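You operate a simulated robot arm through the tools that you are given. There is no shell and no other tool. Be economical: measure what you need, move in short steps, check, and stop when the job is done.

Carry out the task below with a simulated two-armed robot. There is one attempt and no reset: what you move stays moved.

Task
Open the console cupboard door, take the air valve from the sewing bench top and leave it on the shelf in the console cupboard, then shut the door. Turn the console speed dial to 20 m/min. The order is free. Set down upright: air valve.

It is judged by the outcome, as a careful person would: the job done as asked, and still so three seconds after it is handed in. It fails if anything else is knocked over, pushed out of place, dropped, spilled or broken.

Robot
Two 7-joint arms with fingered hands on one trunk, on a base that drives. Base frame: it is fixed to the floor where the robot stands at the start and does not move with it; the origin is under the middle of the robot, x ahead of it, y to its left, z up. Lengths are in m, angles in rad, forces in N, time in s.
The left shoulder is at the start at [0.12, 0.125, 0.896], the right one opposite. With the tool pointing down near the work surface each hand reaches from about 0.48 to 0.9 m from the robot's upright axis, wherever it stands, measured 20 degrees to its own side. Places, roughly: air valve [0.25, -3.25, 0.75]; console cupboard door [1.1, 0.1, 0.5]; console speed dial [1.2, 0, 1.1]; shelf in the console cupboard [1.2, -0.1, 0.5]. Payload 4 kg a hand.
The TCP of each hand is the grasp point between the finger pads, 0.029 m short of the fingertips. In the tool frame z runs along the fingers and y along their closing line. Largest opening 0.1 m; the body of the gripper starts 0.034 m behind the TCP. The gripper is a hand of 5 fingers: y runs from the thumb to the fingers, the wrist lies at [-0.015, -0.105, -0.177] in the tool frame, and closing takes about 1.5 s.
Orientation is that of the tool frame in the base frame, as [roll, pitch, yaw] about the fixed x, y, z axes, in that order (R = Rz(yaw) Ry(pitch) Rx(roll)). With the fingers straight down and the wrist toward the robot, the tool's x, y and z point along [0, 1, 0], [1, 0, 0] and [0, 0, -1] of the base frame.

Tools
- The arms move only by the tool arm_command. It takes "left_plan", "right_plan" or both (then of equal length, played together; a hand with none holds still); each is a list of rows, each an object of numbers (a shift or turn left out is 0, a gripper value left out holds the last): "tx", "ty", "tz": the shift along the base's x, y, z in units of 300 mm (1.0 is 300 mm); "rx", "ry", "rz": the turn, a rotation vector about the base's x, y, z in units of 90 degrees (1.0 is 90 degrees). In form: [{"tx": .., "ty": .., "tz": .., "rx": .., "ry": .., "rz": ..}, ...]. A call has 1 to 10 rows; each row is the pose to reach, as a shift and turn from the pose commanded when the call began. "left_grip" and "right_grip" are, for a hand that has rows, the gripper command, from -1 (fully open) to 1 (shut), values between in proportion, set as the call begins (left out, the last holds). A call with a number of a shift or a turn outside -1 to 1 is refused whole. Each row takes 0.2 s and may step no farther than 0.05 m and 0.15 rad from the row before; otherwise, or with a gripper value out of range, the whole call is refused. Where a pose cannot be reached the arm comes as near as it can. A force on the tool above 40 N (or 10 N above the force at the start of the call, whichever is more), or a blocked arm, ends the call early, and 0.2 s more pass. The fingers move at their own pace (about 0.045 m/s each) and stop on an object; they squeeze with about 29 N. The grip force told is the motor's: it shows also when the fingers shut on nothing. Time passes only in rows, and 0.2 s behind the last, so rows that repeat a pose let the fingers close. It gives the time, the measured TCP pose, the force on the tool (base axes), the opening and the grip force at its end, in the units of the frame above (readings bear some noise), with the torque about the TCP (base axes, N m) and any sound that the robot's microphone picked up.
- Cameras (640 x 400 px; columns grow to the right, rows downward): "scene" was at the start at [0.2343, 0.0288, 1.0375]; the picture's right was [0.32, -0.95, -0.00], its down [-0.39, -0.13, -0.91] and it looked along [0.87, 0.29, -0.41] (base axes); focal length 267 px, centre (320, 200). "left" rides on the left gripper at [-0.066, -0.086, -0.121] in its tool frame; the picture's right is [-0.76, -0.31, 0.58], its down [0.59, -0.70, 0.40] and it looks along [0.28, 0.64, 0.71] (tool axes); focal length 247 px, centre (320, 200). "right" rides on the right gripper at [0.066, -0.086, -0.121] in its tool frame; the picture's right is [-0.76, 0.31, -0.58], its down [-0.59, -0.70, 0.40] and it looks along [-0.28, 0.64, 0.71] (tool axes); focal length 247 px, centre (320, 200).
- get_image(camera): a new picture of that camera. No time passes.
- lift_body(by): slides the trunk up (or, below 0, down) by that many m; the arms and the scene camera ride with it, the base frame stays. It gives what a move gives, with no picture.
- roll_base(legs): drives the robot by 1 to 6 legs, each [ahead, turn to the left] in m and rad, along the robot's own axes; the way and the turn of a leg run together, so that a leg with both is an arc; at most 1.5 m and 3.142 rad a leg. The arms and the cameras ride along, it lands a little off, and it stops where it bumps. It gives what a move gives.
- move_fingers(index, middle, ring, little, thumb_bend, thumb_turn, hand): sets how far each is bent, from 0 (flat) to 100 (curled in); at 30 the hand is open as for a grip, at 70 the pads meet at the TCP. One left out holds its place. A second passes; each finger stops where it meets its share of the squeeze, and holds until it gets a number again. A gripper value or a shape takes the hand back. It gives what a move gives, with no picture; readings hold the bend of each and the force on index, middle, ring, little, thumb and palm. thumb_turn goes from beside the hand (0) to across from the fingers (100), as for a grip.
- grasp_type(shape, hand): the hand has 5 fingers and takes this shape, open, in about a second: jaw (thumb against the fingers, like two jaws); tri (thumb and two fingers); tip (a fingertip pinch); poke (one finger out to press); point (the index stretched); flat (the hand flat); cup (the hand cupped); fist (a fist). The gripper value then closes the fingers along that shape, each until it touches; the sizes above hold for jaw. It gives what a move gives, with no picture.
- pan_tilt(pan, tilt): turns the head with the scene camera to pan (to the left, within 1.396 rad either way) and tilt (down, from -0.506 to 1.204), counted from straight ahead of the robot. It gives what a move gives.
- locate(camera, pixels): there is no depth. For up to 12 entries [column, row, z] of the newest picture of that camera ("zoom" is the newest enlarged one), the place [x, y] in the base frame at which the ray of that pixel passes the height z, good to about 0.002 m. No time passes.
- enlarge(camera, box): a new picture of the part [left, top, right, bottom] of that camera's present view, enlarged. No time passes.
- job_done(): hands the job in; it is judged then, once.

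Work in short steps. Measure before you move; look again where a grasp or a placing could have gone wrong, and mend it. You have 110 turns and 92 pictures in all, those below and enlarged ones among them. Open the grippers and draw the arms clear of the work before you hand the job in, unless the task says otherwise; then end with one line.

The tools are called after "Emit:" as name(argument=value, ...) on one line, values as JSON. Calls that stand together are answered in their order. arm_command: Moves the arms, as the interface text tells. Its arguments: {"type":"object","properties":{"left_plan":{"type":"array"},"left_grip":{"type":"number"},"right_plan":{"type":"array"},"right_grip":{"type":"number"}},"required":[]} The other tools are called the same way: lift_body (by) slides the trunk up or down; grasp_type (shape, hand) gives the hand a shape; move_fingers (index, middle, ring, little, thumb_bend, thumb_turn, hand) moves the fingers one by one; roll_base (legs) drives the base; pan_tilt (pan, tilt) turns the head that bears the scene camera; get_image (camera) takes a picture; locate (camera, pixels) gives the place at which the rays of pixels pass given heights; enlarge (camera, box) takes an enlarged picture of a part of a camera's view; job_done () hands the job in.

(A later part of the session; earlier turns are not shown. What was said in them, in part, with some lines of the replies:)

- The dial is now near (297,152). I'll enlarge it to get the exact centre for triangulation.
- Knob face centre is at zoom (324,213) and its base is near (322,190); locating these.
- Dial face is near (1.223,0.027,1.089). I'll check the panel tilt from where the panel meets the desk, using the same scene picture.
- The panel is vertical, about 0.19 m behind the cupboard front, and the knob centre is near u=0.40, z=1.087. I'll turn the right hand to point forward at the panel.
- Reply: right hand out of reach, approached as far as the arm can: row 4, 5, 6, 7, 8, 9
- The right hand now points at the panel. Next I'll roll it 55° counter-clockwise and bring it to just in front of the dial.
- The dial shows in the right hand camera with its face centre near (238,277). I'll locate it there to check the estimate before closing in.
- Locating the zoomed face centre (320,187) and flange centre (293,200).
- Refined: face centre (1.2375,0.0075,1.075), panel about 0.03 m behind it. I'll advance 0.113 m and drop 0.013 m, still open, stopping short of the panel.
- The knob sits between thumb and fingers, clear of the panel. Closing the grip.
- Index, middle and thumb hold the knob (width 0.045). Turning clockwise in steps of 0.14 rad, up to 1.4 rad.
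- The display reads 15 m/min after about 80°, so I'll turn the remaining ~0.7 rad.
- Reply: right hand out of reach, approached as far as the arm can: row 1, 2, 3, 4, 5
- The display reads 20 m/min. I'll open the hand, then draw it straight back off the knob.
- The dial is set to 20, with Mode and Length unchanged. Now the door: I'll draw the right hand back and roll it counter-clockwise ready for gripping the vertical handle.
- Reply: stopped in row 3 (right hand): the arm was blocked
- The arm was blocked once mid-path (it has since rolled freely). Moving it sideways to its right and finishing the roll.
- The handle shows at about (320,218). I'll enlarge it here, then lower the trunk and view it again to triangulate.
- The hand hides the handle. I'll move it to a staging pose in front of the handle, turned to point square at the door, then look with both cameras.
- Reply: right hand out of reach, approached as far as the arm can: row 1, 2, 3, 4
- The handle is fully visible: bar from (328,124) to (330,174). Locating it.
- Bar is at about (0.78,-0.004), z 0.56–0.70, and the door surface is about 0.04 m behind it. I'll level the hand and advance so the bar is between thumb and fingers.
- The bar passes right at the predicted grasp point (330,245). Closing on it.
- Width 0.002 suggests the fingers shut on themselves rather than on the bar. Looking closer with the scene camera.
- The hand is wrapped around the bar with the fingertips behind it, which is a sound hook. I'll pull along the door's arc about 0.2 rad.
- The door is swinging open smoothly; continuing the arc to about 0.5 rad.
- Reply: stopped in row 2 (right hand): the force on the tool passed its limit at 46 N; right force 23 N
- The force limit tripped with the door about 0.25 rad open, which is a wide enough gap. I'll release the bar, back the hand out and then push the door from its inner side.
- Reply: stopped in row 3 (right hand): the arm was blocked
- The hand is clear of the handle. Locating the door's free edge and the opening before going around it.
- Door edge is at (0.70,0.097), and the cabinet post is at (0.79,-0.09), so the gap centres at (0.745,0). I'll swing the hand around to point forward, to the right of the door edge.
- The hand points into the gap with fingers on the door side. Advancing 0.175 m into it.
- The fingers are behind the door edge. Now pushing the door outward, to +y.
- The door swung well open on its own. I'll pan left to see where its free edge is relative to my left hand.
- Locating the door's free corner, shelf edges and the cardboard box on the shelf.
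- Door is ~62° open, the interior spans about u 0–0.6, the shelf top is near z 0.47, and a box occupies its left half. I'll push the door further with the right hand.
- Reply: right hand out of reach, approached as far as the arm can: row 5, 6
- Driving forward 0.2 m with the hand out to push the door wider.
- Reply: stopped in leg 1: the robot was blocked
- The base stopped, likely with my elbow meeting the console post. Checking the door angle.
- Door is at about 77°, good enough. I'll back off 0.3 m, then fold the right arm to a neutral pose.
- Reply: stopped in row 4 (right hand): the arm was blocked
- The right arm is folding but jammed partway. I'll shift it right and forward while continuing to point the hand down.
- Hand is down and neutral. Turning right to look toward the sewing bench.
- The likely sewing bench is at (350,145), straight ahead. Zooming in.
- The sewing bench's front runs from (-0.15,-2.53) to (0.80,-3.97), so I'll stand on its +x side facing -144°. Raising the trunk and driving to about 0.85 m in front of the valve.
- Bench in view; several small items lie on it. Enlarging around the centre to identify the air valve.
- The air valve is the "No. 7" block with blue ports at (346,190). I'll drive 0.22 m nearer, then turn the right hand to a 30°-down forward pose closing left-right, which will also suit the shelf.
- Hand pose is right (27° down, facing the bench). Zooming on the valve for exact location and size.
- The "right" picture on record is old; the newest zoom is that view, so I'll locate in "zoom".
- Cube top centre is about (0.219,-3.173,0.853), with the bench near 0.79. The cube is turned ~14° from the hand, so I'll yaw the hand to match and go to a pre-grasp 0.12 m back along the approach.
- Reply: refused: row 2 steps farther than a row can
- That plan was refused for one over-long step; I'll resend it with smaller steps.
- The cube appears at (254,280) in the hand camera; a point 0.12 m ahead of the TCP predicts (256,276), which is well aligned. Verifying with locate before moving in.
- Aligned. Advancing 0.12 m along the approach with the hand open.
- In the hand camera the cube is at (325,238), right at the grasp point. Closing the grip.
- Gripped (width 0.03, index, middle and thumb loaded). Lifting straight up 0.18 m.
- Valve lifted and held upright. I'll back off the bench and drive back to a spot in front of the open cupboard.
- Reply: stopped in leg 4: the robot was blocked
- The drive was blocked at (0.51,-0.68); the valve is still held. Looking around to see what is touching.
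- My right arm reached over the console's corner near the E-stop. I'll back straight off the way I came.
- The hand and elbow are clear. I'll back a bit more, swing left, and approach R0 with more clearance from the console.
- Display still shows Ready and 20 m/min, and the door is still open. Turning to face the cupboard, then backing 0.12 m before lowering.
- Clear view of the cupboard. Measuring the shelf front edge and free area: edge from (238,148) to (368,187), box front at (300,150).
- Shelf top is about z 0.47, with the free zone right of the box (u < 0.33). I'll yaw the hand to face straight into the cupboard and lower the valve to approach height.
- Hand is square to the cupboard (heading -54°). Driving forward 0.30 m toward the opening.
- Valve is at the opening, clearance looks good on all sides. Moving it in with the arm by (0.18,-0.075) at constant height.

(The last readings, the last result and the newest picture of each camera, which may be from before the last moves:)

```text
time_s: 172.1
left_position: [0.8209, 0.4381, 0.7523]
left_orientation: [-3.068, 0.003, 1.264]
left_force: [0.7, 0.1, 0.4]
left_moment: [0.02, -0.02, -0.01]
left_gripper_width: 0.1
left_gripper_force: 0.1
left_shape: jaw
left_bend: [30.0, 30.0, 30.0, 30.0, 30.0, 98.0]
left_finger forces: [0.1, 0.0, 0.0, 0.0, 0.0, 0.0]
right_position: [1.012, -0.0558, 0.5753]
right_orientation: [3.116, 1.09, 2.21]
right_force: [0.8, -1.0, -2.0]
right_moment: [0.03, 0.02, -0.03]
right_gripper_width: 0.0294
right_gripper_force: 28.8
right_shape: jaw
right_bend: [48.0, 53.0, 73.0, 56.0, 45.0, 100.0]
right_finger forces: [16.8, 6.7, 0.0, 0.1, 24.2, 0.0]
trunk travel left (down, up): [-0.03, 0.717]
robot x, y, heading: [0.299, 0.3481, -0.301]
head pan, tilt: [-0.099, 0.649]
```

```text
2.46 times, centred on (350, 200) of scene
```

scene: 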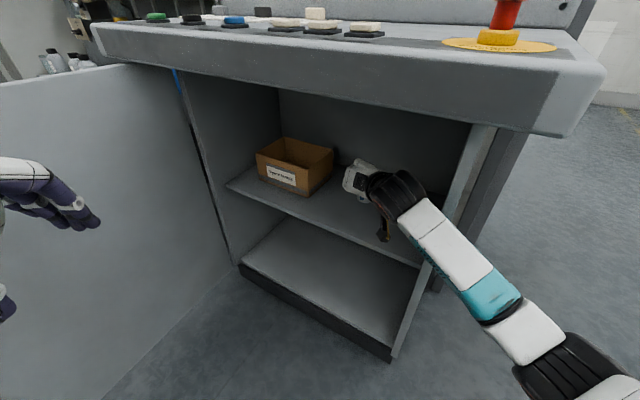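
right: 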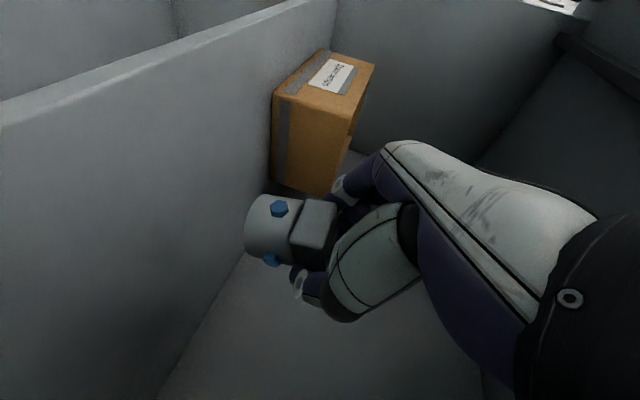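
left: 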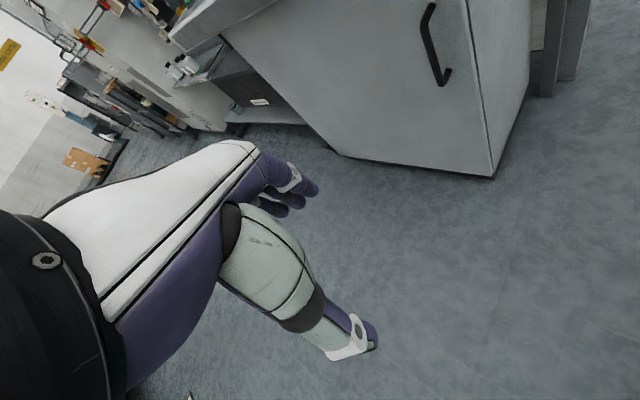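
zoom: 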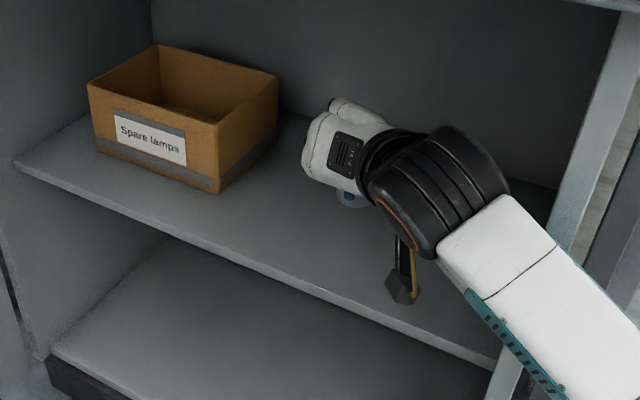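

Valve hangs over the shelf, right of the "Spare lamps" box. Lowering 0.04 m gently.

Emit:
arm_command(right_plan=[{"tz": -0.05}, {"tz": -0.09}, {"tz": -0.12}, {"tz": -0.135}])

Emit:
get_image(camera="right")

```text
time_s: 173.1
left_position: [0.8207, 0.4384, 0.7516]
left_orientation: [-3.068, 0.003, 1.263]
left_force: [0.5, 0.7, 0.4]
left_moment: [-0.03, -0.01, -0.01]
left_gripper_width: 0.1
left_gripper_force: 0.1
left_shape: jaw
left_bend: [30.0, 30.0, 30.0, 30.0, 30.0, 98.0]
left_finger forces: [0.0, 0.1, 0.0, 0.0, 0.1, 0.0]
right_position: [1.0129, -0.0588, 0.5322]
right_orientation: [3.114, 1.088, 2.21]
right_force: [-0.2, 0.6, -2.0]
right_moment: [0.0, 0.02, 0.02]
right_gripper_width: 0.0293
right_gripper_force: 29.5
right_shape: jaw
right_bend: [48.0, 53.0, 73.0, 56.0, 45.0, 100.0]
right_finger forces: [16.7, 6.7, 0.0, 0.0, 24.1, 0.1]
trunk travel left (down, up): [-0.03, 0.717]
robot x, y, heading: [0.3026, 0.3499, -0.297]
head pan, tilt: [-0.099, 0.649]
```

```text
22 pictures are left
```

right: 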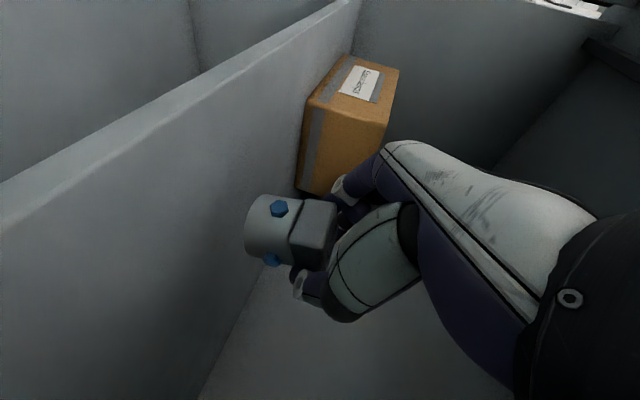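

No contact yet (z force still -2 N). Lowering further in 3–4 mm steps until the force shows contact.

Emit:
arm_command(right_plan=[{"tz": -0.015}, {"tz": -0.03}, {"tz": -0.04}])

Emit:
arm_command(right_plan=[{"tz": -0.01}, {"tz": -0.02}])

```text
time_s: 173.9
left_position: [0.8211, 0.4397, 0.7508]
left_orientation: [-3.069, 0.001, 1.263]
left_force: [-0.1, -0.6, 0.3]
left_moment: [-0.02, 0.02, 0.0]
left_gripper_width: 0.0998
left_gripper_force: 0.0
left_shape: jaw
left_bend: [30.0, 30.0, 30.0, 30.0, 30.0, 98.0]
left_finger forces: [0.0, 0.1, 0.0, 0.0, 0.0, 0.0]
right_position: [1.0122, -0.0573, 0.5207]
right_orientation: [3.117, 1.089, 2.211]
right_force: [-0.6, 0.0, -1.2]
right_moment: [0.0, 0.0, -0.03]
right_gripper_width: 0.0297
right_gripper_force: 28.9
right_shape: jaw
right_bend: [48.0, 53.0, 73.0, 56.0, 45.0, 100.0]
right_finger forces: [16.7, 6.8, 0.0, 0.1, 24.2, 0.0]
trunk travel left (down, up): [-0.03, 0.717]
robot x, y, heading: [0.2985, 0.3465, -0.304]
head pan, tilt: [-0.099, 0.649]
```

```text
time_s: 174.5
left_position: [0.8217, 0.438, 0.7519]
left_orientation: [-3.068, 0.002, 1.263]
left_force: [0.2, 0.1, -0.1]
left_moment: [-0.01, 0.01, 0.0]
left_gripper_width: 0.0999
left_gripper_force: 0.0
left_shape: jaw
left_bend: [30.0, 30.0, 30.0, 30.0, 30.0, 98.0]
left_finger forces: [0.0, 0.0, 0.0, 0.0, 0.0, 0.0]
right_position: [1.0131, -0.0575, 0.5166]
right_orientation: [3.124, 1.088, 2.215]
right_force: [0.7, -0.6, -1.5]
right_moment: [-0.01, 0.0, -0.01]
right_gripper_width: 0.0291
right_gripper_force: 29.4
right_shape: jaw
right_bend: [48.0, 53.0, 73.0, 56.0, 45.0, 100.0]
right_finger forces: [16.7, 6.8, 0.0, 0.1, 24.2, 0.0]
trunk travel left (down, up): [-0.03, 0.717]
robot x, y, heading: [0.2986, 0.3487, -0.305]
head pan, tilt: [-0.099, 0.649]
```

Still no contact at TCP z 0.517; going on down in small steps.

Emit:
arm_command(right_plan=[{"tz": -0.012}, {"tz": -0.024}])

Emit:
arm_command(right_plan=[{"tz": -0.012}, {"tz": -0.024}])

Emit:
enlarge(camera="right", box=[160, 140, 400, 290])

```text
time_s: 175.1
left_position: [0.8219, 0.4392, 0.7512]
left_orientation: [-3.069, 0.001, 1.263]
left_force: [-0.1, 0.3, 0.4]
left_moment: [0.02, 0.01, 0.02]
left_gripper_width: 0.0995
left_gripper_force: 0.1
left_shape: jaw
left_bend: [30.0, 30.0, 30.0, 30.0, 30.0, 98.0]
left_finger forces: [0.1, 0.1, 0.0, 0.0, 0.1, 0.1]
right_position: [1.0135, -0.0567, 0.5092]
right_orientation: [3.12, 1.09, 2.213]
right_force: [0.4, -0.4, -0.8]
right_moment: [0.02, 0.02, -0.03]
right_gripper_width: 0.0295
right_gripper_force: 29.6
right_shape: jaw
right_bend: [48.0, 53.0, 73.0, 56.0, 45.0, 100.0]
right_finger forces: [16.7, 6.7, 0.0, 0.0, 24.2, 0.0]
trunk travel left (down, up): [-0.03, 0.717]
robot x, y, heading: [0.2968, 0.3454, -0.303]
head pan, tilt: [-0.099, 0.649]
```

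```text
time_s: 175.7
left_position: [0.8202, 0.4394, 0.7518]
left_orientation: [-3.072, 0.003, 1.263]
left_force: [-0.5, 0.2, 0.4]
left_moment: [-0.02, -0.03, 0.02]
left_gripper_width: 0.0998
left_gripper_force: 0.0
left_shape: jaw
left_bend: [30.0, 30.0, 30.0, 30.0, 30.0, 98.0]
left_finger forces: [0.0, 0.0, 0.1, 0.0, 0.0, 0.1]
right_position: [1.0142, -0.0575, 0.5035]
right_orientation: [3.11, 1.092, 2.204]
right_force: [1.5, -1.1, 6.3]
right_moment: [0.06, -0.05, 0.01]
right_gripper_width: 0.0291
right_gripper_force: 29.1
right_shape: jaw
right_bend: [48.0, 53.0, 73.0, 56.0, 45.0, 100.0]
right_finger forces: [17.1, 10.7, 0.0, 0.1, 24.8, 0.0]
trunk travel left (down, up): [-0.03, 0.717]
robot x, y, heading: [0.3029, 0.3492, -0.299]
head pan, tilt: [-0.099, 0.649]
```

```text
2.67 times, centred on (280, 215) of right
```

zoom: 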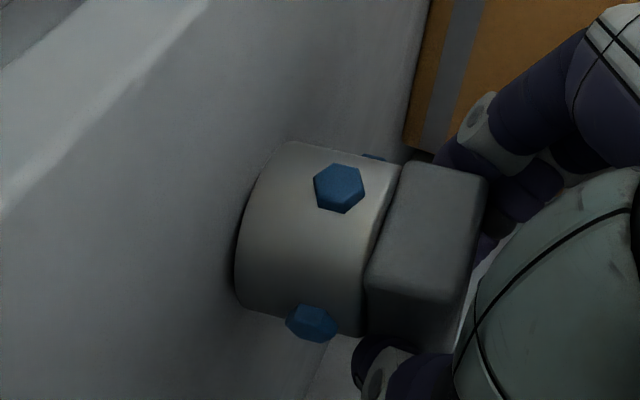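

Contact: z force rose to +6 N, so the valve stands on the shelf. Opening moderately.

Emit:
arm_command(right_plan=[{}, {}, {}, {}, {}], right_grip=-0.5)

Emit:
enlarge(camera="right", box=[120, 120, 440, 320])

```text
time_s: 176.9
left_position: [0.8212, 0.4385, 0.7522]
left_orientation: [-3.07, 0.001, 1.264]
left_force: [0.3, 0.4, 0.3]
left_moment: [-0.02, 0.02, -0.05]
left_gripper_width: 0.1002
left_gripper_force: 0.0
left_shape: jaw
left_bend: [30.0, 30.0, 30.0, 30.0, 30.0, 98.0]
left_finger forces: [0.0, 0.0, 0.0, 0.1, 0.0, 0.0]
right_position: [1.0135, -0.0571, 0.5025]
right_orientation: [3.118, 1.089, 2.212]
right_force: [-0.2, -0.4, 0.3]
right_moment: [0.01, -0.02, 0.0]
right_gripper_width: 0.0748
right_gripper_force: 0.0
right_shape: jaw
right_bend: [40.0, 34.0, 25.0, 39.0, 31.0, 99.0]
right_finger forces: [0.0, 0.1, 0.0, 0.0, 0.0, 0.0]
trunk travel left (down, up): [-0.03, 0.717]
robot x, y, heading: [0.2992, 0.3508, -0.302]
head pan, tilt: [-0.099, 0.649]
```

```text
2.00 times, centred on (280, 220) of right
```

zoom: 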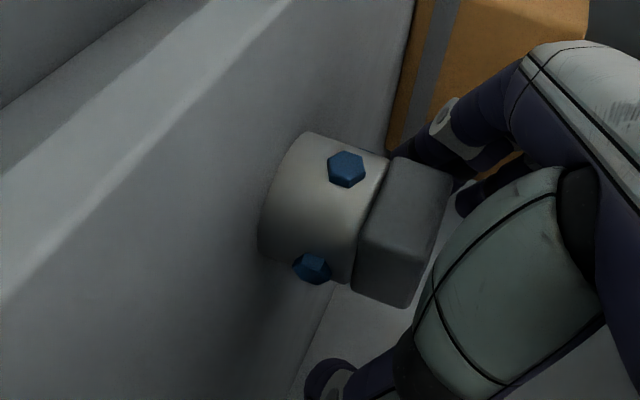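

The valve stands free and upright. Retreating straight back along the approach.

Emit:
arm_command(right_plan=[{"tx": -0.053, "ty": 0.071, "tz": 0.046}, {"tx": -0.106, "ty": 0.142, "tz": 0.092}, {"tx": -0.16, "ty": 0.213, "tz": 0.139}, {"tx": -0.213, "ty": 0.284, "tz": 0.185}, {"tx": -0.3, "ty": 0.36, "tz": 0.185}, {"tx": -0.39, "ty": 0.44, "tz": 0.185}, {"tx": -0.48, "ty": 0.52, "tz": 0.185}])

Emit:
get_image(camera="scene")

```text
time_s: 178.5
left_position: [0.8208, 0.4384, 0.7509]
left_orientation: [-3.068, 0.001, 1.264]
left_force: [0.8, 0.4, -0.1]
left_moment: [0.03, 0.0, -0.02]
left_gripper_width: 0.0998
left_gripper_force: 0.1
left_shape: jaw
left_bend: [30.0, 30.0, 30.0, 30.0, 30.0, 98.0]
left_finger forces: [0.0, 0.0, 0.0, 0.1, 0.1, 0.0]
right_position: [0.8673, 0.0996, 0.5569]
right_orientation: [3.119, 1.09, 2.214]
right_force: [0.0, 0.1, -0.9]
right_moment: [0.01, -0.02, -0.01]
right_gripper_width: 0.0747
right_gripper_force: 0.0
right_shape: jaw
right_bend: [40.0, 34.0, 25.0, 39.0, 30.0, 99.0]
right_finger forces: [0.0, 0.1, 0.0, 0.1, 0.0, 0.0]
trunk travel left (down, up): [-0.03, 0.717]
robot x, y, heading: [0.2991, 0.3474, -0.301]
head pan, tilt: [-0.099, 0.649]
```

```text
19 pictures are left
```

scene: 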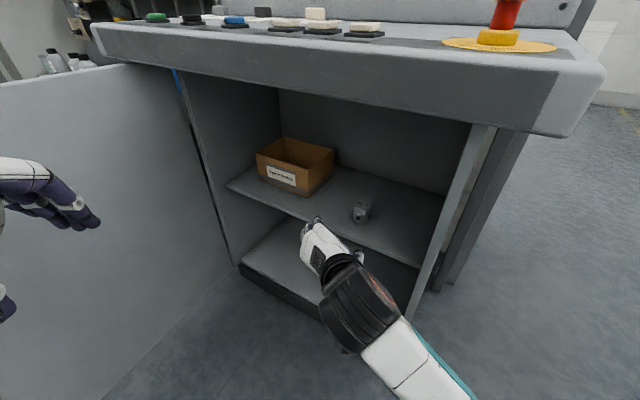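

The valve stands upright on the shelf at (361,210). Now I'll back away, raise the trunk, and reposition to swing the door shut with the left hand.

Emit:
roll_base(legs=[[-0.17, 0]])

Emit:
lift_body(by=0.3)

Emit:
roll_base(legs=[[0, -0.87], [-0.28, 0], [0, 1.27]])

Emit:
pan_tilt(pan=0.1, tilt=0.7)

Emit:
get_image(camera="scene")

```text
time_s: 179.9
left_position: [0.6606, 0.4865, 0.7517]
left_orientation: [-3.067, 0.001, 1.26]
left_force: [0.4, 0.2, 0.3]
left_moment: [0.03, 0.01, 0.01]
left_gripper_width: 0.0998
left_gripper_force: 0.0
left_shape: jaw
left_bend: [30.0, 30.0, 30.0, 30.0, 30.0, 98.0]
left_finger forces: [0.0, 0.1, 0.1, 0.0, 0.0, 0.1]
right_position: [0.7061, 0.1468, 0.5569]
right_orientation: [3.117, 1.089, 2.206]
right_force: [0.5, -1.1, 0.0]
right_moment: [0.01, 0.02, -0.03]
right_gripper_width: 0.0747
right_gripper_force: 0.0
right_shape: jaw
right_bend: [40.0, 34.0, 25.0, 39.0, 30.0, 99.0]
right_finger forces: [0.0, 0.1, 0.0, 0.1, 0.0, 0.1]
trunk travel left (down, up): [-0.03, 0.717]
robot x, y, heading: [0.1429, 0.3993, -0.309]
head pan, tilt: [-0.099, 0.649]
```

```text
time_s: 182.9
left_position: [0.6605, 0.4852, 1.0499]
left_orientation: [-3.068, 0.002, 1.26]
left_force: [-0.1, -0.1, -0.2]
left_moment: [-0.03, -0.02, 0.02]
left_gripper_width: 0.0998
left_gripper_force: 0.0
left_shape: jaw
left_bend: [30.0, 30.0, 30.0, 30.0, 30.0, 98.0]
left_finger forces: [0.0, 0.0, 0.1, 0.0, 0.0, 0.0]
right_position: [0.7056, 0.1478, 0.857]
right_orientation: [3.119, 1.09, 2.206]
right_force: [-0.4, -0.2, -0.1]
right_moment: [0.01, 0.0, 0.01]
right_gripper_width: 0.0751
right_gripper_force: 0.1
right_shape: jaw
right_bend: [40.0, 34.0, 25.0, 39.0, 30.0, 99.0]
right_finger forces: [0.0, 0.0, 0.0, 0.1, 0.0, 0.1]
trunk travel left (down, up): [-0.33, 0.417]
robot x, y, heading: [0.1424, 0.399, -0.306]
head pan, tilt: [-0.099, 0.649]
```

```text
time_s: 190.4
left_position: [0.483, 0.9322, 1.0524]
left_orientation: [-3.071, 0.001, 1.652]
left_force: [-0.8, 0.2, -0.6]
left_moment: [0.03, 0.0, 0.03]
left_gripper_width: 0.0996
left_gripper_force: 0.1
left_shape: jaw
left_bend: [30.0, 30.0, 30.0, 30.0, 30.0, 98.0]
left_finger forces: [0.0, 0.0, 0.1, 0.1, 0.1, 0.0]
right_position: [0.6545, 0.6358, 0.8577]
right_orientation: [3.12, 1.089, 2.602]
right_force: [-0.4, 0.3, -0.3]
right_moment: [-0.01, 0.0, -0.01]
right_gripper_width: 0.075
right_gripper_force: 0.1
right_shape: jaw
right_bend: [39.0, 34.0, 25.0, 39.0, 30.0, 99.0]
right_finger forces: [0.0, 0.0, 0.1, 0.0, 0.1, 0.0]
trunk travel left (down, up): [-0.33, 0.417]
robot x, y, heading: [0.0344, 0.6514, 0.09]
head pan, tilt: [-0.099, 0.649]
```

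```text
time_s: 191.1
left_position: [0.4824, 0.9322, 1.0519]
left_orientation: [-3.07, 0.002, 1.652]
left_force: [0.2, 0.2, -1.0]
left_moment: [-0.03, -0.01, -0.01]
left_gripper_width: 0.1
left_gripper_force: 0.0
left_shape: jaw
left_bend: [30.0, 30.0, 30.0, 30.0, 30.0, 98.0]
left_finger forces: [0.0, 0.1, 0.0, 0.0, 0.0, 0.0]
right_position: [0.6546, 0.6351, 0.8569]
right_orientation: [3.119, 1.089, 2.602]
right_force: [-0.8, -0.4, 0.4]
right_moment: [0.0, 0.02, 0.02]
right_gripper_width: 0.0749
right_gripper_force: 0.1
right_shape: jaw
right_bend: [39.0, 34.0, 25.0, 39.0, 30.0, 99.0]
right_finger forces: [0.0, 0.0, 0.0, 0.0, 0.0, 0.0]
trunk travel left (down, up): [-0.33, 0.417]
robot x, y, heading: [0.0337, 0.6475, 0.09]
head pan, tilt: [0.099, 0.7]
```

```text
18 pictures are left
```

scene: 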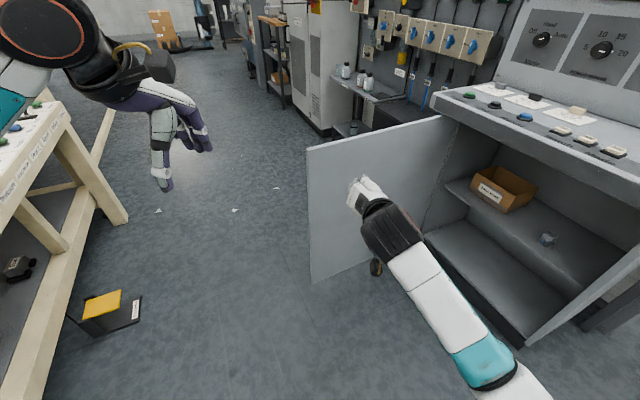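

Locating the door's free edge top (307,147) and bottom (312,283).

Emit:
locate(camera="scene", pixels=[[312, 283, 0.03], [312, 283, 0.06], [307, 147, 0.8], [307, 147, 0.78], [307, 147, 0.76], [448, 117, 0.8]])

```text
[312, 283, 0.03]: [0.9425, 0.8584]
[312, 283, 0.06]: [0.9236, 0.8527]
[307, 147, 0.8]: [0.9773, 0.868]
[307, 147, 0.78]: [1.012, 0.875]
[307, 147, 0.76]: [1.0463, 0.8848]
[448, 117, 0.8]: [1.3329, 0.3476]
```

Door has drifted to about 90°, free end at (0.935,0.856). I'll tuck the right hand aside, drive 0.25 m forward, and close the left hand for pushing.

Emit:
arm_command(right_plan=[{"tx": -0.05, "ty": -0.12, "tz": 0.08}, {"tx": -0.1, "ty": -0.24, "tz": 0.16}, {"tx": -0.15, "ty": -0.36, "tz": 0.24}, {"tx": -0.15, "ty": -0.48, "tz": 0.32}, {"tx": -0.15, "ty": -0.6, "tz": 0.4}], left_plan=[{}, {}, {}, {}, {}], left_grip=1)

Emit:
roll_base(legs=[[0.25, 0]])

```text
time_s: 192.3
left_position: [0.4835, 0.9313, 1.0515]
left_orientation: [-3.069, 0.002, 1.653]
left_force: [-1.0, 0.5, -1.1]
left_moment: [0.01, 0.02, 0.0]
left_gripper_width: 0.0
left_gripper_force: 0.0
left_shape: jaw
left_bend: [70.0, 70.0, 70.0, 70.0, 70.0, 100.0]
left_finger forces: [0.0, 0.0, 0.1, 0.0, 0.0, 0.0]
right_position: [0.6102, 0.4539, 0.9776]
right_orientation: [3.114, 1.088, 2.6]
right_force: [-0.5, -0.6, 0.3]
right_moment: [0.01, 0.02, 0.03]
right_gripper_width: 0.0748
right_gripper_force: 0.0
right_shape: jaw
right_bend: [39.0, 34.0, 25.0, 39.0, 30.0, 99.0]
right_finger forces: [0.0, 0.0, 0.0, 0.0, 0.0, 0.1]
trunk travel left (down, up): [-0.33, 0.417]
robot x, y, heading: [0.0321, 0.6502, 0.087]
head pan, tilt: [0.099, 0.7]
```

```text
time_s: 194.1
left_position: [0.7282, 0.952, 1.0521]
left_orientation: [-3.068, 0.0, 1.649]
left_force: [0.7, -0.1, 0.2]
left_moment: [0.04, 0.01, -0.03]
left_gripper_width: 0.0
left_gripper_force: 29.3
left_shape: jaw
left_bend: [70.0, 70.0, 70.0, 70.0, 70.0, 100.0]
left_finger forces: [0.1, 0.0, 0.0, 0.0, 0.1, 0.0]
right_position: [0.853, 0.4732, 0.977]
right_orientation: [3.12, 1.089, 2.599]
right_force: [0.2, 0.0, 0.1]
right_moment: [-0.01, -0.02, 0.03]
right_gripper_width: 0.0749
right_gripper_force: 0.0
right_shape: jaw
right_bend: [39.0, 34.0, 25.0, 39.0, 30.0, 99.0]
right_finger forces: [0.1, 0.1, 0.0, 0.0, 0.1, 0.1]
trunk travel left (down, up): [-0.33, 0.417]
robot x, y, heading: [0.2787, 0.6693, 0.084]
head pan, tilt: [0.099, 0.7]
```

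Moving the left hand over the door's top to its outer side, then lowering behind it.

Emit:
arm_command(left_plan=[{"tx": 0.15, "ty": -0.04}, {"tx": 0.3, "ty": -0.08}, {"tx": 0.45, "ty": -0.12}, {"tx": 0.6, "ty": -0.15}, {"tx": 0.75, "ty": -0.18}, {"tx": 0.88, "ty": -0.2}, {"tx": 1.0, "ty": -0.22}])

Emit:
get_image(camera="scene")

```text
time_s: 195.7
left_position: [1.0276, 0.8812, 1.0541]
left_orientation: [-3.069, 0.0, 1.647]
left_force: [0.2, 0.8, -0.2]
left_moment: [0.01, 0.01, 0.01]
left_gripper_width: 0.0
left_gripper_force: 29.3
left_shape: jaw
left_bend: [70.0, 70.0, 70.0, 70.0, 70.0, 100.0]
left_finger forces: [0.1, 0.0, 0.1, 0.1, 0.1, 0.0]
right_position: [0.853, 0.4727, 0.977]
right_orientation: [3.116, 1.088, 2.593]
right_force: [0.2, 0.5, 0.8]
right_moment: [-0.01, 0.02, -0.01]
right_gripper_width: 0.0752
right_gripper_force: 0.0
right_shape: jaw
right_bend: [39.0, 34.0, 25.0, 39.0, 30.0, 99.0]
right_finger forces: [0.0, 0.1, 0.0, 0.0, 0.1, 0.0]
trunk travel left (down, up): [-0.33, 0.417]
robot x, y, heading: [0.2782, 0.6667, 0.085]
head pan, tilt: [0.099, 0.7]
```

```text
17 pictures are left
```

scene: 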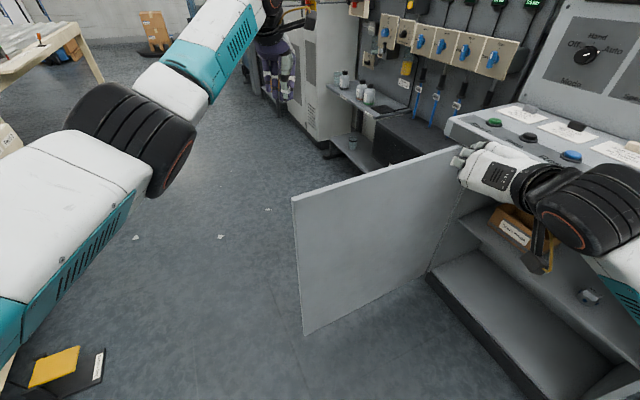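

Re-locating the door end from this closer view before lowering the hand.

Emit:
locate(camera="scene", pixels=[[305, 335, 0.03], [305, 335, 0.06], [293, 198, 0.82], [293, 198, 0.78], [293, 198, 0.74], [458, 148, 0.8]])

```text
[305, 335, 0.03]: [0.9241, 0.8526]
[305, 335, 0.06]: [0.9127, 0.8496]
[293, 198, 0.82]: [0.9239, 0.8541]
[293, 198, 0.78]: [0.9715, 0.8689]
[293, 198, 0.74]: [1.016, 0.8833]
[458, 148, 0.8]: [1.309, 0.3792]
```

The hand is 0.10 m outside the door face and 0.045 m in from its end. Lowering 0.28 m.

Emit:
arm_command(left_plan=[{"tz": -0.16}, {"tz": -0.32}, {"tz": -0.48}, {"tz": -0.64}, {"tz": -0.8}, {"tz": -0.93}])

Emit:
get_image(camera="scene")

```text
time_s: 197.1
left_position: [1.0259, 0.8807, 0.77]
left_orientation: [-3.071, 0.001, 1.648]
left_force: [0.6, -0.1, -0.1]
left_moment: [-0.03, 0.03, 0.0]
left_gripper_width: 0.0001
left_gripper_force: 29.0
left_shape: jaw
left_bend: [70.0, 70.0, 70.0, 70.0, 70.0, 100.0]
left_finger forces: [0.0, 0.0, 0.1, 0.0, 0.1, 0.1]
right_position: [0.8531, 0.4724, 0.9774]
right_orientation: [3.12, 1.089, 2.598]
right_force: [-0.1, -0.6, -0.6]
right_moment: [-0.01, 0.01, 0.01]
right_gripper_width: 0.0749
right_gripper_force: 0.1
right_shape: jaw
right_bend: [39.0, 34.0, 25.0, 39.0, 30.0, 99.0]
right_finger forces: [0.0, 0.1, 0.0, 0.0, 0.0, 0.0]
trunk travel left (down, up): [-0.33, 0.417]
robot x, y, heading: [0.2778, 0.671, 0.088]
head pan, tilt: [0.099, 0.7]
```

```text
16 pictures are left
```

scene: 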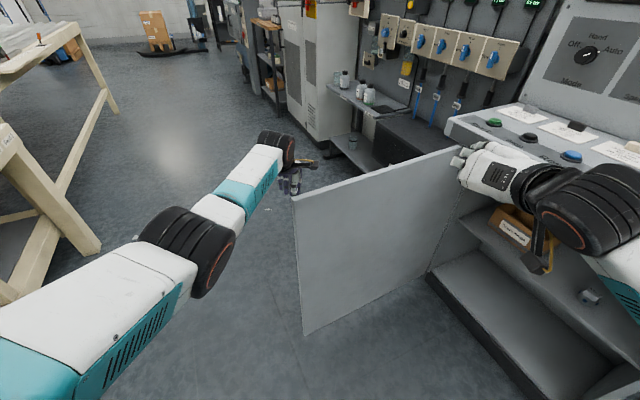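

Hand is behind the door's free end. Pulling it along the closing arc while moving the right hand out of the way.

Emit:
arm_command(left_plan=[{"tx": -0.107, "ty": -0.065}, {"tx": -0.22, "ty": -0.145}, {"tx": -0.327, "ty": -0.233}, {"tx": -0.43, "ty": -0.327}, {"tx": -0.523, "ty": -0.43}, {"tx": -0.613, "ty": -0.537}, {"tx": -0.692, "ty": -0.65}, {"tx": -0.747, "ty": -0.74}], right_plan=[{"tx": -0.05, "ty": -0.08, "tz": 0.02}, {"tx": -0.1, "ty": -0.16, "tz": 0.04}, {"tx": -0.15, "ty": -0.24, "tz": 0.06}, {"tx": -0.2, "ty": -0.32, "tz": 0.08}, {"tx": -0.25, "ty": -0.4, "tz": 0.1}, {"tx": -0.3, "ty": -0.48, "tz": 0.1}, {"tx": -0.3, "ty": -0.56, "tz": 0.1}, {"tx": -0.3, "ty": -0.6, "tz": 0.1}])

Emit:
get_image(camera="scene")

```text
time_s: 198.9
left_position: [0.8007, 0.6636, 0.7716]
left_orientation: [-3.069, 0.001, 1.651]
left_force: [-1.1, 0.6, -0.6]
left_moment: [-0.02, -0.02, 0.05]
left_gripper_width: 0.0
left_gripper_force: 29.0
left_shape: jaw
left_bend: [70.0, 70.0, 70.0, 70.0, 70.0, 100.0]
left_finger forces: [0.0, 0.0, 0.1, 0.0, 0.0, 0.0]
right_position: [0.7653, 0.2945, 1.0064]
right_orientation: [3.114, 1.089, 2.594]
right_force: [0.0, 0.2, 0.4]
right_moment: [0.02, 0.03, 0.0]
right_gripper_width: 0.075
right_gripper_force: 0.1
right_shape: jaw
right_bend: [39.0, 34.0, 25.0, 39.0, 30.0, 99.0]
right_finger forces: [0.0, 0.0, 0.0, 0.0, 0.1, 0.0]
trunk travel left (down, up): [-0.33, 0.417]
robot x, y, heading: [0.2757, 0.6674, 0.083]
head pan, tilt: [0.099, 0.7]
```

```text
15 pictures are left
```

scene: 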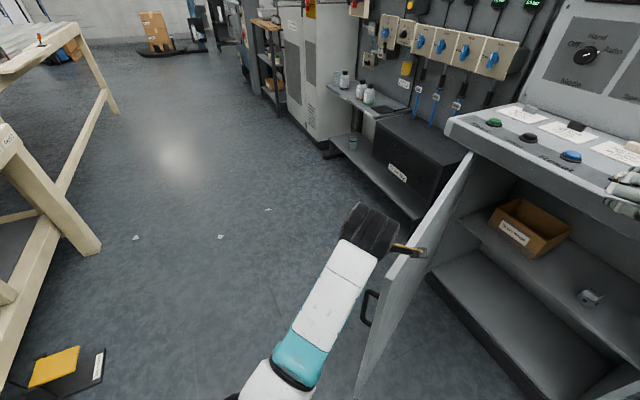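

The door is now about 40° open. I'll back off, turn slightly right, and continue pushing it with the left hand.

Emit:
roll_base(legs=[[-0.28, 0], [0, -0.385]])

Emit:
pan_tilt(pan=0.0, tilt=0.7)

Emit:
get_image(camera="scene")

```text
time_s: 202.1
left_position: [0.4827, 0.4377, 0.771]
left_orientation: [-3.069, 0.002, 1.252]
left_force: [-0.1, 0.2, -0.3]
left_moment: [0.0, -0.01, -0.02]
left_gripper_width: 0.0
left_gripper_force: 28.6
left_shape: jaw
left_bend: [70.0, 70.0, 70.0, 70.0, 70.0, 100.0]
left_finger forces: [0.1, 0.0, 0.0, 0.0, 0.0, 0.0]
right_position: [0.3063, 0.1117, 1.0068]
right_orientation: [3.116, 1.09, 2.198]
right_force: [-0.3, 0.4, -0.6]
right_moment: [-0.02, 0.0, 0.04]
right_gripper_width: 0.0751
right_gripper_force: 0.1
right_shape: jaw
right_bend: [39.0, 34.0, 25.0, 39.0, 30.0, 99.0]
right_finger forces: [0.1, 0.0, 0.1, 0.0, 0.1, 0.0]
trunk travel left (down, up): [-0.33, 0.417]
robot x, y, heading: [0.0041, 0.6493, -0.312]
head pan, tilt: [0.099, 0.7]
```

```text
time_s: 202.7
left_position: [0.4839, 0.4382, 0.7711]
left_orientation: [-3.07, 0.001, 1.251]
left_force: [-0.6, -0.3, 0.3]
left_moment: [0.0, 0.0, -0.03]
left_gripper_width: 0.0001
left_gripper_force: 28.9
left_shape: jaw
left_bend: [70.0, 70.0, 70.0, 70.0, 70.0, 100.0]
left_finger forces: [0.0, 0.0, 0.1, 0.0, 0.0, 0.1]
right_position: [0.3056, 0.1118, 1.0072]
right_orientation: [3.117, 1.088, 2.198]
right_force: [-0.1, -0.2, 0.6]
right_moment: [0.0, 0.0, 0.01]
right_gripper_width: 0.0748
right_gripper_force: 0.0
right_shape: jaw
right_bend: [39.0, 34.0, 25.0, 39.0, 30.0, 99.0]
right_finger forces: [0.0, 0.0, 0.1, 0.0, 0.1, 0.1]
trunk travel left (down, up): [-0.33, 0.417]
robot x, y, heading: [0.0038, 0.6472, -0.315]
head pan, tilt: [0.0, 0.7]
```

```text
14 pictures are left
```

scene: 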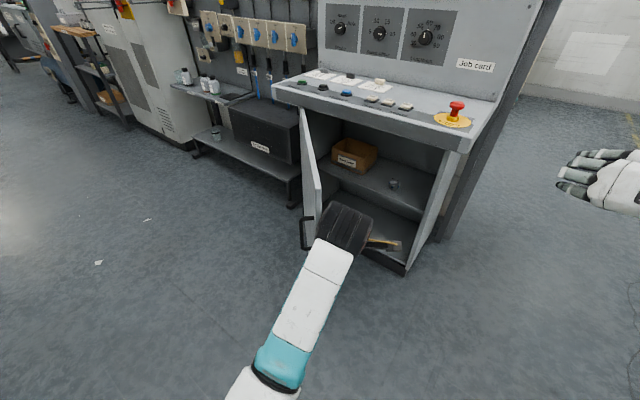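

Locating the door end from here: bottom about (313,212), top about (302,110).

Emit:
locate(camera="scene", pixels=[[318, 214, 0.05], [302, 112, 0.82], [302, 112, 0.8], [305, 228, 0.6]])

Emit:
enlarge(camera="scene", box=[270, 90, 430, 280])

```text
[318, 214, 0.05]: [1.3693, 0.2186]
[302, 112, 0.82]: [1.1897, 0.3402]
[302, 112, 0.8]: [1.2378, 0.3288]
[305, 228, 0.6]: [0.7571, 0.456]
```

```text
2.11 times, centred on (350, 185) of scene
```

zoom: 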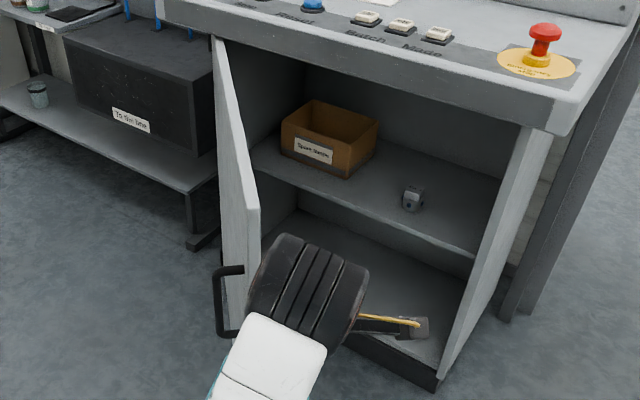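

Door end's top corner is at zoom (258,212); locating it.

Emit:
locate(camera="zoom", pixels=[[258, 212, 0.82], [247, 210, 0.82], [218, 300, 0.63], [218, 40, 0.82]])

```text
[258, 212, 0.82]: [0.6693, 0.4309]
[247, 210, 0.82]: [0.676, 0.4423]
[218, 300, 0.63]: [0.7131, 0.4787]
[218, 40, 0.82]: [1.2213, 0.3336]
```

The door's free end is at (0.672,0.437). I'll bring the left hand round to its outer (left) face and push it toward closed.

Emit:
arm_command(left_plan=[{"tx": 0.053, "ty": 0.15}, {"tx": 0.137, "ty": 0.29}, {"tx": 0.27, "ty": 0.373}, {"tx": 0.42, "ty": 0.407}, {"tx": 0.57, "ty": 0.423}, {"tx": 0.71, "ty": 0.407}, {"tx": 0.68, "ty": 0.257}, {"tx": 0.647, "ty": 0.107}, {"tx": 0.62, "ty": -0.047}, {"tx": 0.607, "ty": -0.2}])

Emit:
arm_command(left_plan=[{"tx": 0.0, "ty": -0.15}, {"tx": 0.02, "ty": -0.3}, {"tx": 0.05, "ty": -0.45}, {"tx": 0.09, "ty": -0.6}])

Emit:
get_image(camera="scene")

```text
time_s: 204.9
left_position: [0.6654, 0.3776, 0.7737]
left_orientation: [-3.07, 0.001, 1.251]
left_force: [-0.7, -1.0, 0.4]
left_moment: [-0.01, 0.02, 0.02]
left_gripper_width: 0.0002
left_gripper_force: 29.0
left_shape: jaw
left_bend: [70.0, 70.0, 70.0, 70.0, 70.0, 100.0]
left_finger forces: [0.1, 0.0, 0.0, 0.0, 0.0, 0.0]
right_position: [0.3054, 0.1116, 1.0066]
right_orientation: [3.111, 1.089, 2.193]
right_force: [-0.1, -0.4, 0.1]
right_moment: [0.03, 0.01, 0.01]
right_gripper_width: 0.0751
right_gripper_force: 0.1
right_shape: jaw
right_bend: [39.0, 34.0, 25.0, 39.0, 30.0, 99.0]
right_finger forces: [0.1, 0.1, 0.0, 0.0, 0.0, 0.1]
trunk travel left (down, up): [-0.33, 0.417]
robot x, y, heading: [0.0041, 0.6478, -0.312]
head pan, tilt: [0.0, 0.7]
```

```text
time_s: 205.9
left_position: [0.6217, 0.3022, 0.7919]
left_orientation: [-3.068, 0.0, 1.25]
left_force: [0.5, -0.1, 0.3]
left_moment: [0.01, -0.03, -0.03]
left_gripper_width: 0.0
left_gripper_force: 28.7
left_shape: jaw
left_bend: [70.0, 70.0, 70.0, 70.0, 70.0, 100.0]
left_finger forces: [0.0, 0.0, 0.0, 0.0, 0.0, 0.1]
left hand out of reach, approached as far as the arm can: row 1, 2, 3, 4
right_position: [0.3064, 0.1124, 1.0076]
right_orientation: [3.12, 1.092, 2.201]
right_force: [0.1, -0.4, -0.5]
right_moment: [-0.02, 0.01, -0.02]
right_gripper_width: 0.0747
right_gripper_force: 0.0
right_shape: jaw
right_bend: [39.0, 34.0, 25.0, 39.0, 30.0, 99.0]
right_finger forces: [0.0, 0.0, 0.1, 0.0, 0.0, 0.1]
trunk travel left (down, up): [-0.33, 0.417]
robot x, y, heading: [0.0028, 0.6523, -0.315]
head pan, tilt: [0.0, 0.7]
```

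```text
12 pictures are left
```

scene: 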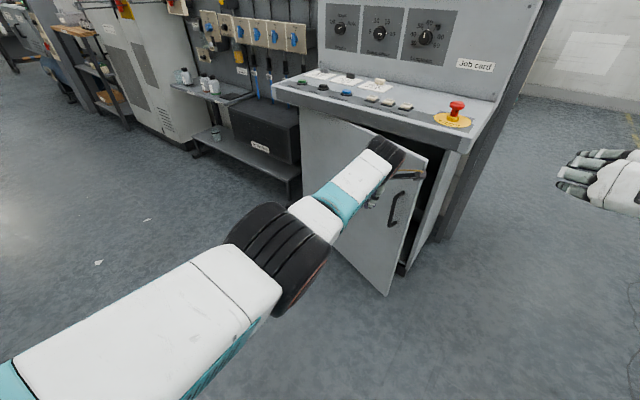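

Door is within ~15° of shut. I'll pull the left hand back, reposition, lower the trunk and use the right hand's closed fingers to press it shut.

Emit:
arm_command(left_plan=[{"tx": -0.1, "ty": 0.12}, {"tx": -0.18, "ty": 0.25}, {"tx": -0.26, "ty": 0.39}, {"tx": -0.33, "ty": 0.53}, {"tx": -0.38, "ty": 0.68}, {"tx": -0.4, "ty": 0.83}, {"tx": -0.42, "ty": 0.98}], right_plan=[{}, {}, {}, {}, {}, {}, {}], right_grip=1)

Emit:
roll_base(legs=[[0, -0.365], [0.32, 0], [0, 0.28]])

Emit:
lift_body(by=-0.3)

Emit:
get_image(camera="scene")

```text
time_s: 207.5
left_position: [0.498, 0.5897, 0.7911]
left_orientation: [-3.069, 0.002, 1.249]
left_force: [-0.3, -1.1, 1.9]
left_moment: [-0.01, 0.0, 0.01]
left_gripper_width: 0.0002
left_gripper_force: 29.5
left_shape: jaw
left_bend: [70.0, 70.0, 70.0, 70.0, 70.0, 100.0]
left_finger forces: [0.1, 0.0, 0.0, 0.1, 0.0, 0.0]
right_position: [0.3055, 0.1124, 1.0081]
right_orientation: [3.121, 1.088, 2.203]
right_force: [-0.1, -0.8, 0.1]
right_moment: [-0.02, 0.0, 0.02]
right_gripper_width: 0.0
right_gripper_force: 29.1
right_shape: jaw
right_bend: [70.0, 70.0, 70.0, 70.0, 70.0, 100.0]
right_finger forces: [0.1, 0.0, 0.1, 0.0, 0.0, 0.1]
trunk travel left (down, up): [-0.33, 0.417]
robot x, y, heading: [0.0061, 0.6444, -0.313]
head pan, tilt: [0.0, 0.7]
```

```text
time_s: 211.7
left_position: [0.7355, 0.3355, 0.7911]
left_orientation: [-3.071, 0.001, 1.145]
left_force: [0.5, 0.4, 0.0]
left_moment: [-0.01, 0.0, 0.01]
left_gripper_width: 0.0
left_gripper_force: 28.9
left_shape: jaw
left_bend: [70.0, 70.0, 70.0, 70.0, 70.0, 100.0]
left_finger forces: [0.1, 0.0, 0.1, 0.0, 0.0, 0.0]
right_position: [0.4955, -0.1192, 1.0079]
right_orientation: [3.117, 1.089, 2.095]
right_force: [-0.8, -0.5, -1.1]
right_moment: [-0.02, 0.01, 0.04]
right_gripper_width: 0.0002
right_gripper_force: 29.3
right_shape: jaw
right_bend: [70.0, 70.0, 70.0, 70.0, 70.0, 100.0]
right_finger forces: [0.1, 0.1, 0.0, 0.1, 0.1, 0.0]
trunk travel left (down, up): [-0.33, 0.417]
robot x, y, heading: [0.2516, 0.448, -0.414]
head pan, tilt: [0.0, 0.7]
```

```text
time_s: 214.7
left_position: [0.7348, 0.3355, 0.4909]
left_orientation: [-3.07, 0.003, 1.146]
left_force: [-0.3, 0.0, -0.1]
left_moment: [0.0, -0.01, -0.01]
left_gripper_width: 0.0005
left_gripper_force: 28.7
left_shape: jaw
left_bend: [70.0, 70.0, 70.0, 70.0, 70.0, 100.0]
left_finger forces: [0.0, 0.0, 0.1, 0.0, 0.0, 0.0]
right_position: [0.5045, -0.1225, 0.6846]
right_orientation: [-3.088, 1.033, 2.165]
right_force: [0.3, -0.6, -0.3]
right_moment: [0.05, 0.01, 0.0]
right_gripper_width: 0.0001
right_gripper_force: 29.4
right_shape: jaw
right_bend: [70.0, 70.0, 70.0, 70.0, 70.0, 100.0]
right_finger forces: [0.1, 0.1, 0.1, 0.0, 0.0, 0.1]
trunk travel left (down, up): [-0.03, 0.717]
robot x, y, heading: [0.2528, 0.4475, -0.415]
head pan, tilt: [0.0, 0.7]
```

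```text
11 pictures are left
```

scene: 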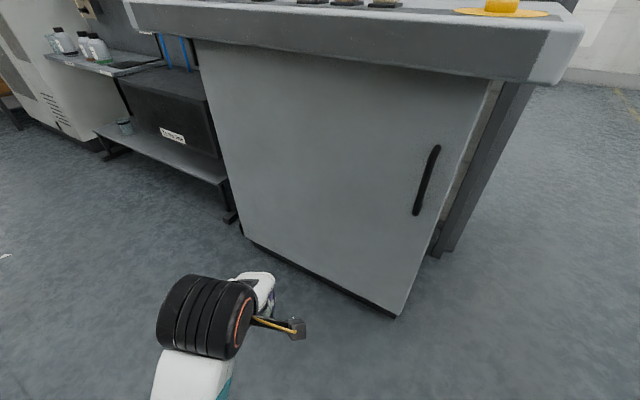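

The door has nearly coasted shut. The left hand is right in front of it at z 0.49, so I'll press the door with it straight inward.

Emit:
arm_command(left_plan=[{"tx": 0.09, "ty": -0.125}, {"tx": 0.18, "ty": -0.25}, {"tx": 0.27, "ty": -0.375}, {"tx": 0.36, "ty": -0.5}, {"tx": 0.45, "ty": -0.62}, {"tx": 0.53, "ty": -0.73}, {"tx": 0.58, "ty": -0.8}])

Emit:
get_image(camera="scene")

```text
time_s: 216.3
left_position: [0.9107, 0.095, 0.4904]
left_orientation: [-3.07, 0.001, 1.149]
left_force: [-0.2, -0.7, -0.7]
left_moment: [0.01, -0.01, -0.03]
left_gripper_width: 0.0002
left_gripper_force: 29.1
left_shape: jaw
left_bend: [70.0, 70.0, 70.0, 70.0, 70.0, 100.0]
left_finger forces: [0.1, 0.0, 0.1, 0.0, 0.1, 0.1]
right_position: [0.5031, -0.1238, 0.6862]
right_orientation: [-3.09, 1.033, 2.162]
right_force: [0.9, -0.1, -0.4]
right_moment: [0.01, 0.03, -0.01]
right_gripper_width: 0.0
right_gripper_force: 28.8
right_shape: jaw
right_bend: [70.0, 70.0, 70.0, 70.0, 70.0, 100.0]
right_finger forces: [0.0, 0.1, 0.0, 0.1, 0.0, 0.1]
trunk travel left (down, up): [-0.03, 0.717]
robot x, y, heading: [0.2535, 0.4442, -0.415]
head pan, tilt: [0.0, 0.7]
```

```text
10 pictures are left
```

scene: 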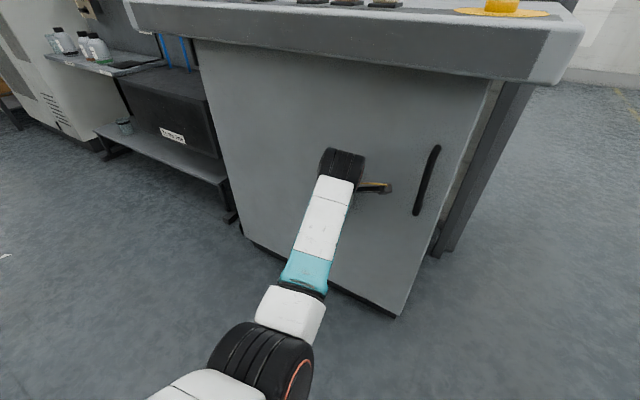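

No contact force yet; pressing on in 1 cm steps.

Emit:
arm_command(left_plan=[{"tx": 0.02, "ty": -0.027}, {"tx": 0.04, "ty": -0.054}, {"tx": 0.06, "ty": -0.081}, {"tx": 0.08, "ty": -0.108}, {"tx": 0.1, "ty": -0.135}])

Emit:
enlarge(camera="scene", box=[340, 60, 520, 330])

```text
time_s: 216.9
left_position: [0.9187, 0.0869, 0.4874]
left_orientation: [-3.058, -0.001, 1.149]
left_force: [-15.4, 16.2, 5.8]
left_moment: [-1.12, -1.09, 0.04]
left_gripper_width: 0.0
left_gripper_force: 28.3
left_shape: jaw
left_bend: [70.0, 70.0, 70.0, 70.0, 70.0, 100.0]
left_finger forces: [22.2, 0.1, 0.0, 0.1, 0.1, 0.0]
right_position: [0.503, -0.1221, 0.6871]
right_orientation: [-3.093, 1.034, 2.161]
right_force: [0.1, -0.6, 0.7]
right_moment: [0.0, -0.01, 0.0]
right_gripper_width: 0.0
right_gripper_force: 29.1
right_shape: jaw
right_bend: [70.0, 70.0, 70.0, 70.0, 70.0, 100.0]
right_finger forces: [0.1, 0.0, 0.1, 0.0, 0.0, 0.0]
trunk travel left (down, up): [-0.03, 0.717]
robot x, y, heading: [0.2535, 0.4448, -0.417]
head pan, tilt: [0.0, 0.7]
stopped in row 2 (left hand): the force on the tool passed its limit at 53 N (the readings are from after the stop); the commanded pose is now the measured one
```

```text
1.48 times, centred on (430, 195) of scene
```

zoom: 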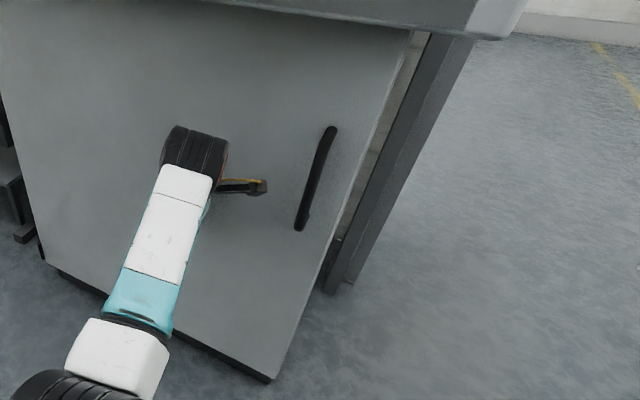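

A hard 53 N stop means the door is fully shut. Retracting the hand and backing away to verify.

Emit:
arm_command(left_plan=[{"tx": -0.08, "ty": 0.11}, {"tx": -0.17, "ty": 0.235}, {"tx": -0.26, "ty": 0.36}, {"tx": -0.35, "ty": 0.485}, {"tx": -0.44, "ty": 0.61}, {"tx": -0.5, "ty": 0.7}], left_grip=-1, right_plan=[{}, {}, {}, {}, {}, {}], right_grip=-1)

Emit:
roll_base(legs=[[-0.45, 0]])

Emit:
pan_tilt(pan=0.0, tilt=0.35)

Emit:
get_image(camera="scene")

```text
time_s: 218.3
left_position: [0.7679, 0.2955, 0.4857]
left_orientation: [-3.059, -0.001, 1.151]
left_force: [0.4, 0.0, 0.0]
left_moment: [-0.01, -0.01, 0.01]
left_gripper_width: 0.0999
left_gripper_force: 0.1
left_shape: jaw
left_bend: [30.0, 30.0, 30.0, 30.0, 30.0, 98.0]
left_finger forces: [0.0, 0.1, 0.1, 0.0, 0.1, 0.0]
right_position: [0.5036, -0.1226, 0.6866]
right_orientation: [-3.092, 1.033, 2.161]
right_force: [-0.8, -0.3, -0.4]
right_moment: [0.0, 0.0, -0.01]
right_gripper_width: 0.0997
right_gripper_force: 0.1
right_shape: jaw
right_bend: [30.0, 30.0, 30.0, 30.0, 30.0, 98.0]
right_finger forces: [0.0, 0.0, 0.0, 0.0, 0.1, 0.0]
trunk travel left (down, up): [-0.03, 0.717]
robot x, y, heading: [0.2504, 0.4419, -0.412]
head pan, tilt: [0.0, 0.7]
```

```text
time_s: 221.0
left_position: [0.3603, 0.4693, 0.4862]
left_orientation: [-3.058, -0.002, 1.14]
left_force: [-0.2, 0.1, 0.2]
left_moment: [-0.03, 0.02, -0.01]
left_gripper_width: 0.0997
left_gripper_force: 0.0
left_shape: jaw
left_bend: [30.0, 30.0, 30.0, 30.0, 30.0, 98.0]
left_finger forces: [0.0, 0.0, 0.2, 0.1, 0.0, 0.0]
right_position: [0.0918, 0.0552, 0.6854]
right_orientation: [-3.092, 1.033, 2.149]
right_force: [0.1, 0.1, 0.1]
right_moment: [-0.02, 0.02, 0.02]
right_gripper_width: 0.0997
right_gripper_force: 0.1
right_shape: jaw
right_bend: [30.0, 30.0, 30.0, 30.0, 30.0, 98.0]
right_finger forces: [0.0, 0.0, 0.0, 0.0, 0.1, 0.0]
trunk travel left (down, up): [-0.03, 0.717]
robot x, y, heading: [-0.154, 0.6253, -0.431]
head pan, tilt: [0.0, 0.7]
```

```text
time_s: 221.8
left_position: [0.3603, 0.4696, 0.4854]
left_orientation: [-3.056, -0.001, 1.14]
left_force: [0.4, -0.3, 0.3]
left_moment: [0.05, -0.01, 0.03]
left_gripper_width: 0.0997
left_gripper_force: 0.1
left_shape: jaw
left_bend: [30.0, 30.0, 30.0, 30.0, 30.0, 98.0]
left_finger forces: [0.1, 0.0, 0.0, 0.1, 0.1, 0.0]
right_position: [0.0922, 0.0564, 0.6858]
right_orientation: [-3.091, 1.034, 2.151]
right_force: [1.4, 0.6, 0.3]
right_moment: [-0.01, 0.0, 0.02]
right_gripper_width: 0.0998
right_gripper_force: 0.1
right_shape: jaw
right_bend: [30.0, 30.0, 30.0, 30.0, 30.0, 98.0]
right_finger forces: [0.0, 0.1, 0.0, 0.1, 0.1, 0.0]
trunk travel left (down, up): [-0.03, 0.717]
robot x, y, heading: [-0.1558, 0.6278, -0.428]
head pan, tilt: [0.0, 0.351]
```

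```text
8 pictures are left
```

scene: 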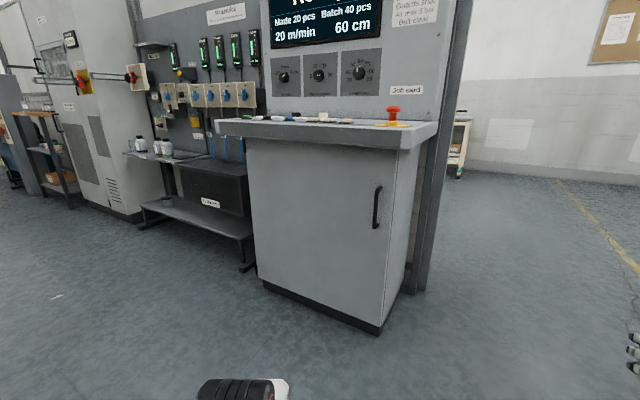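

The door looks flush and the display reads 20 m/min. A final close-up of the door edge and the panel to confirm.

Emit:
enlarge(camera="scene", box=[240, 120, 450, 340])

Emit:
enlarge(camera="scene", box=[250, 0, 450, 130])

```text
1.82 times, centred on (345, 230) of scene
```

zoom: 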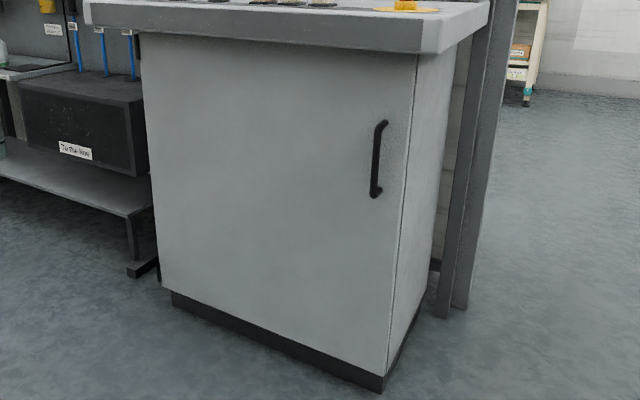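

```text
3.08 times, centred on (350, 65) of scene
```

zoom: 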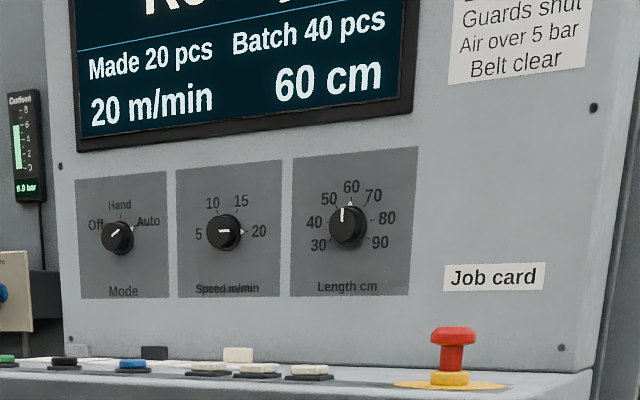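

The door is shut flush, the dial and display read 20 m/min, nothing else on the console has changed, and the hands are open and clear. Handing in.

Emit:
job_done()

```text
The job is handed in.
```

The air valve is standing upright on the shelf in the console cupboard, the door is shut, the speed dial is set to 20 m/min, and the job is handed in.
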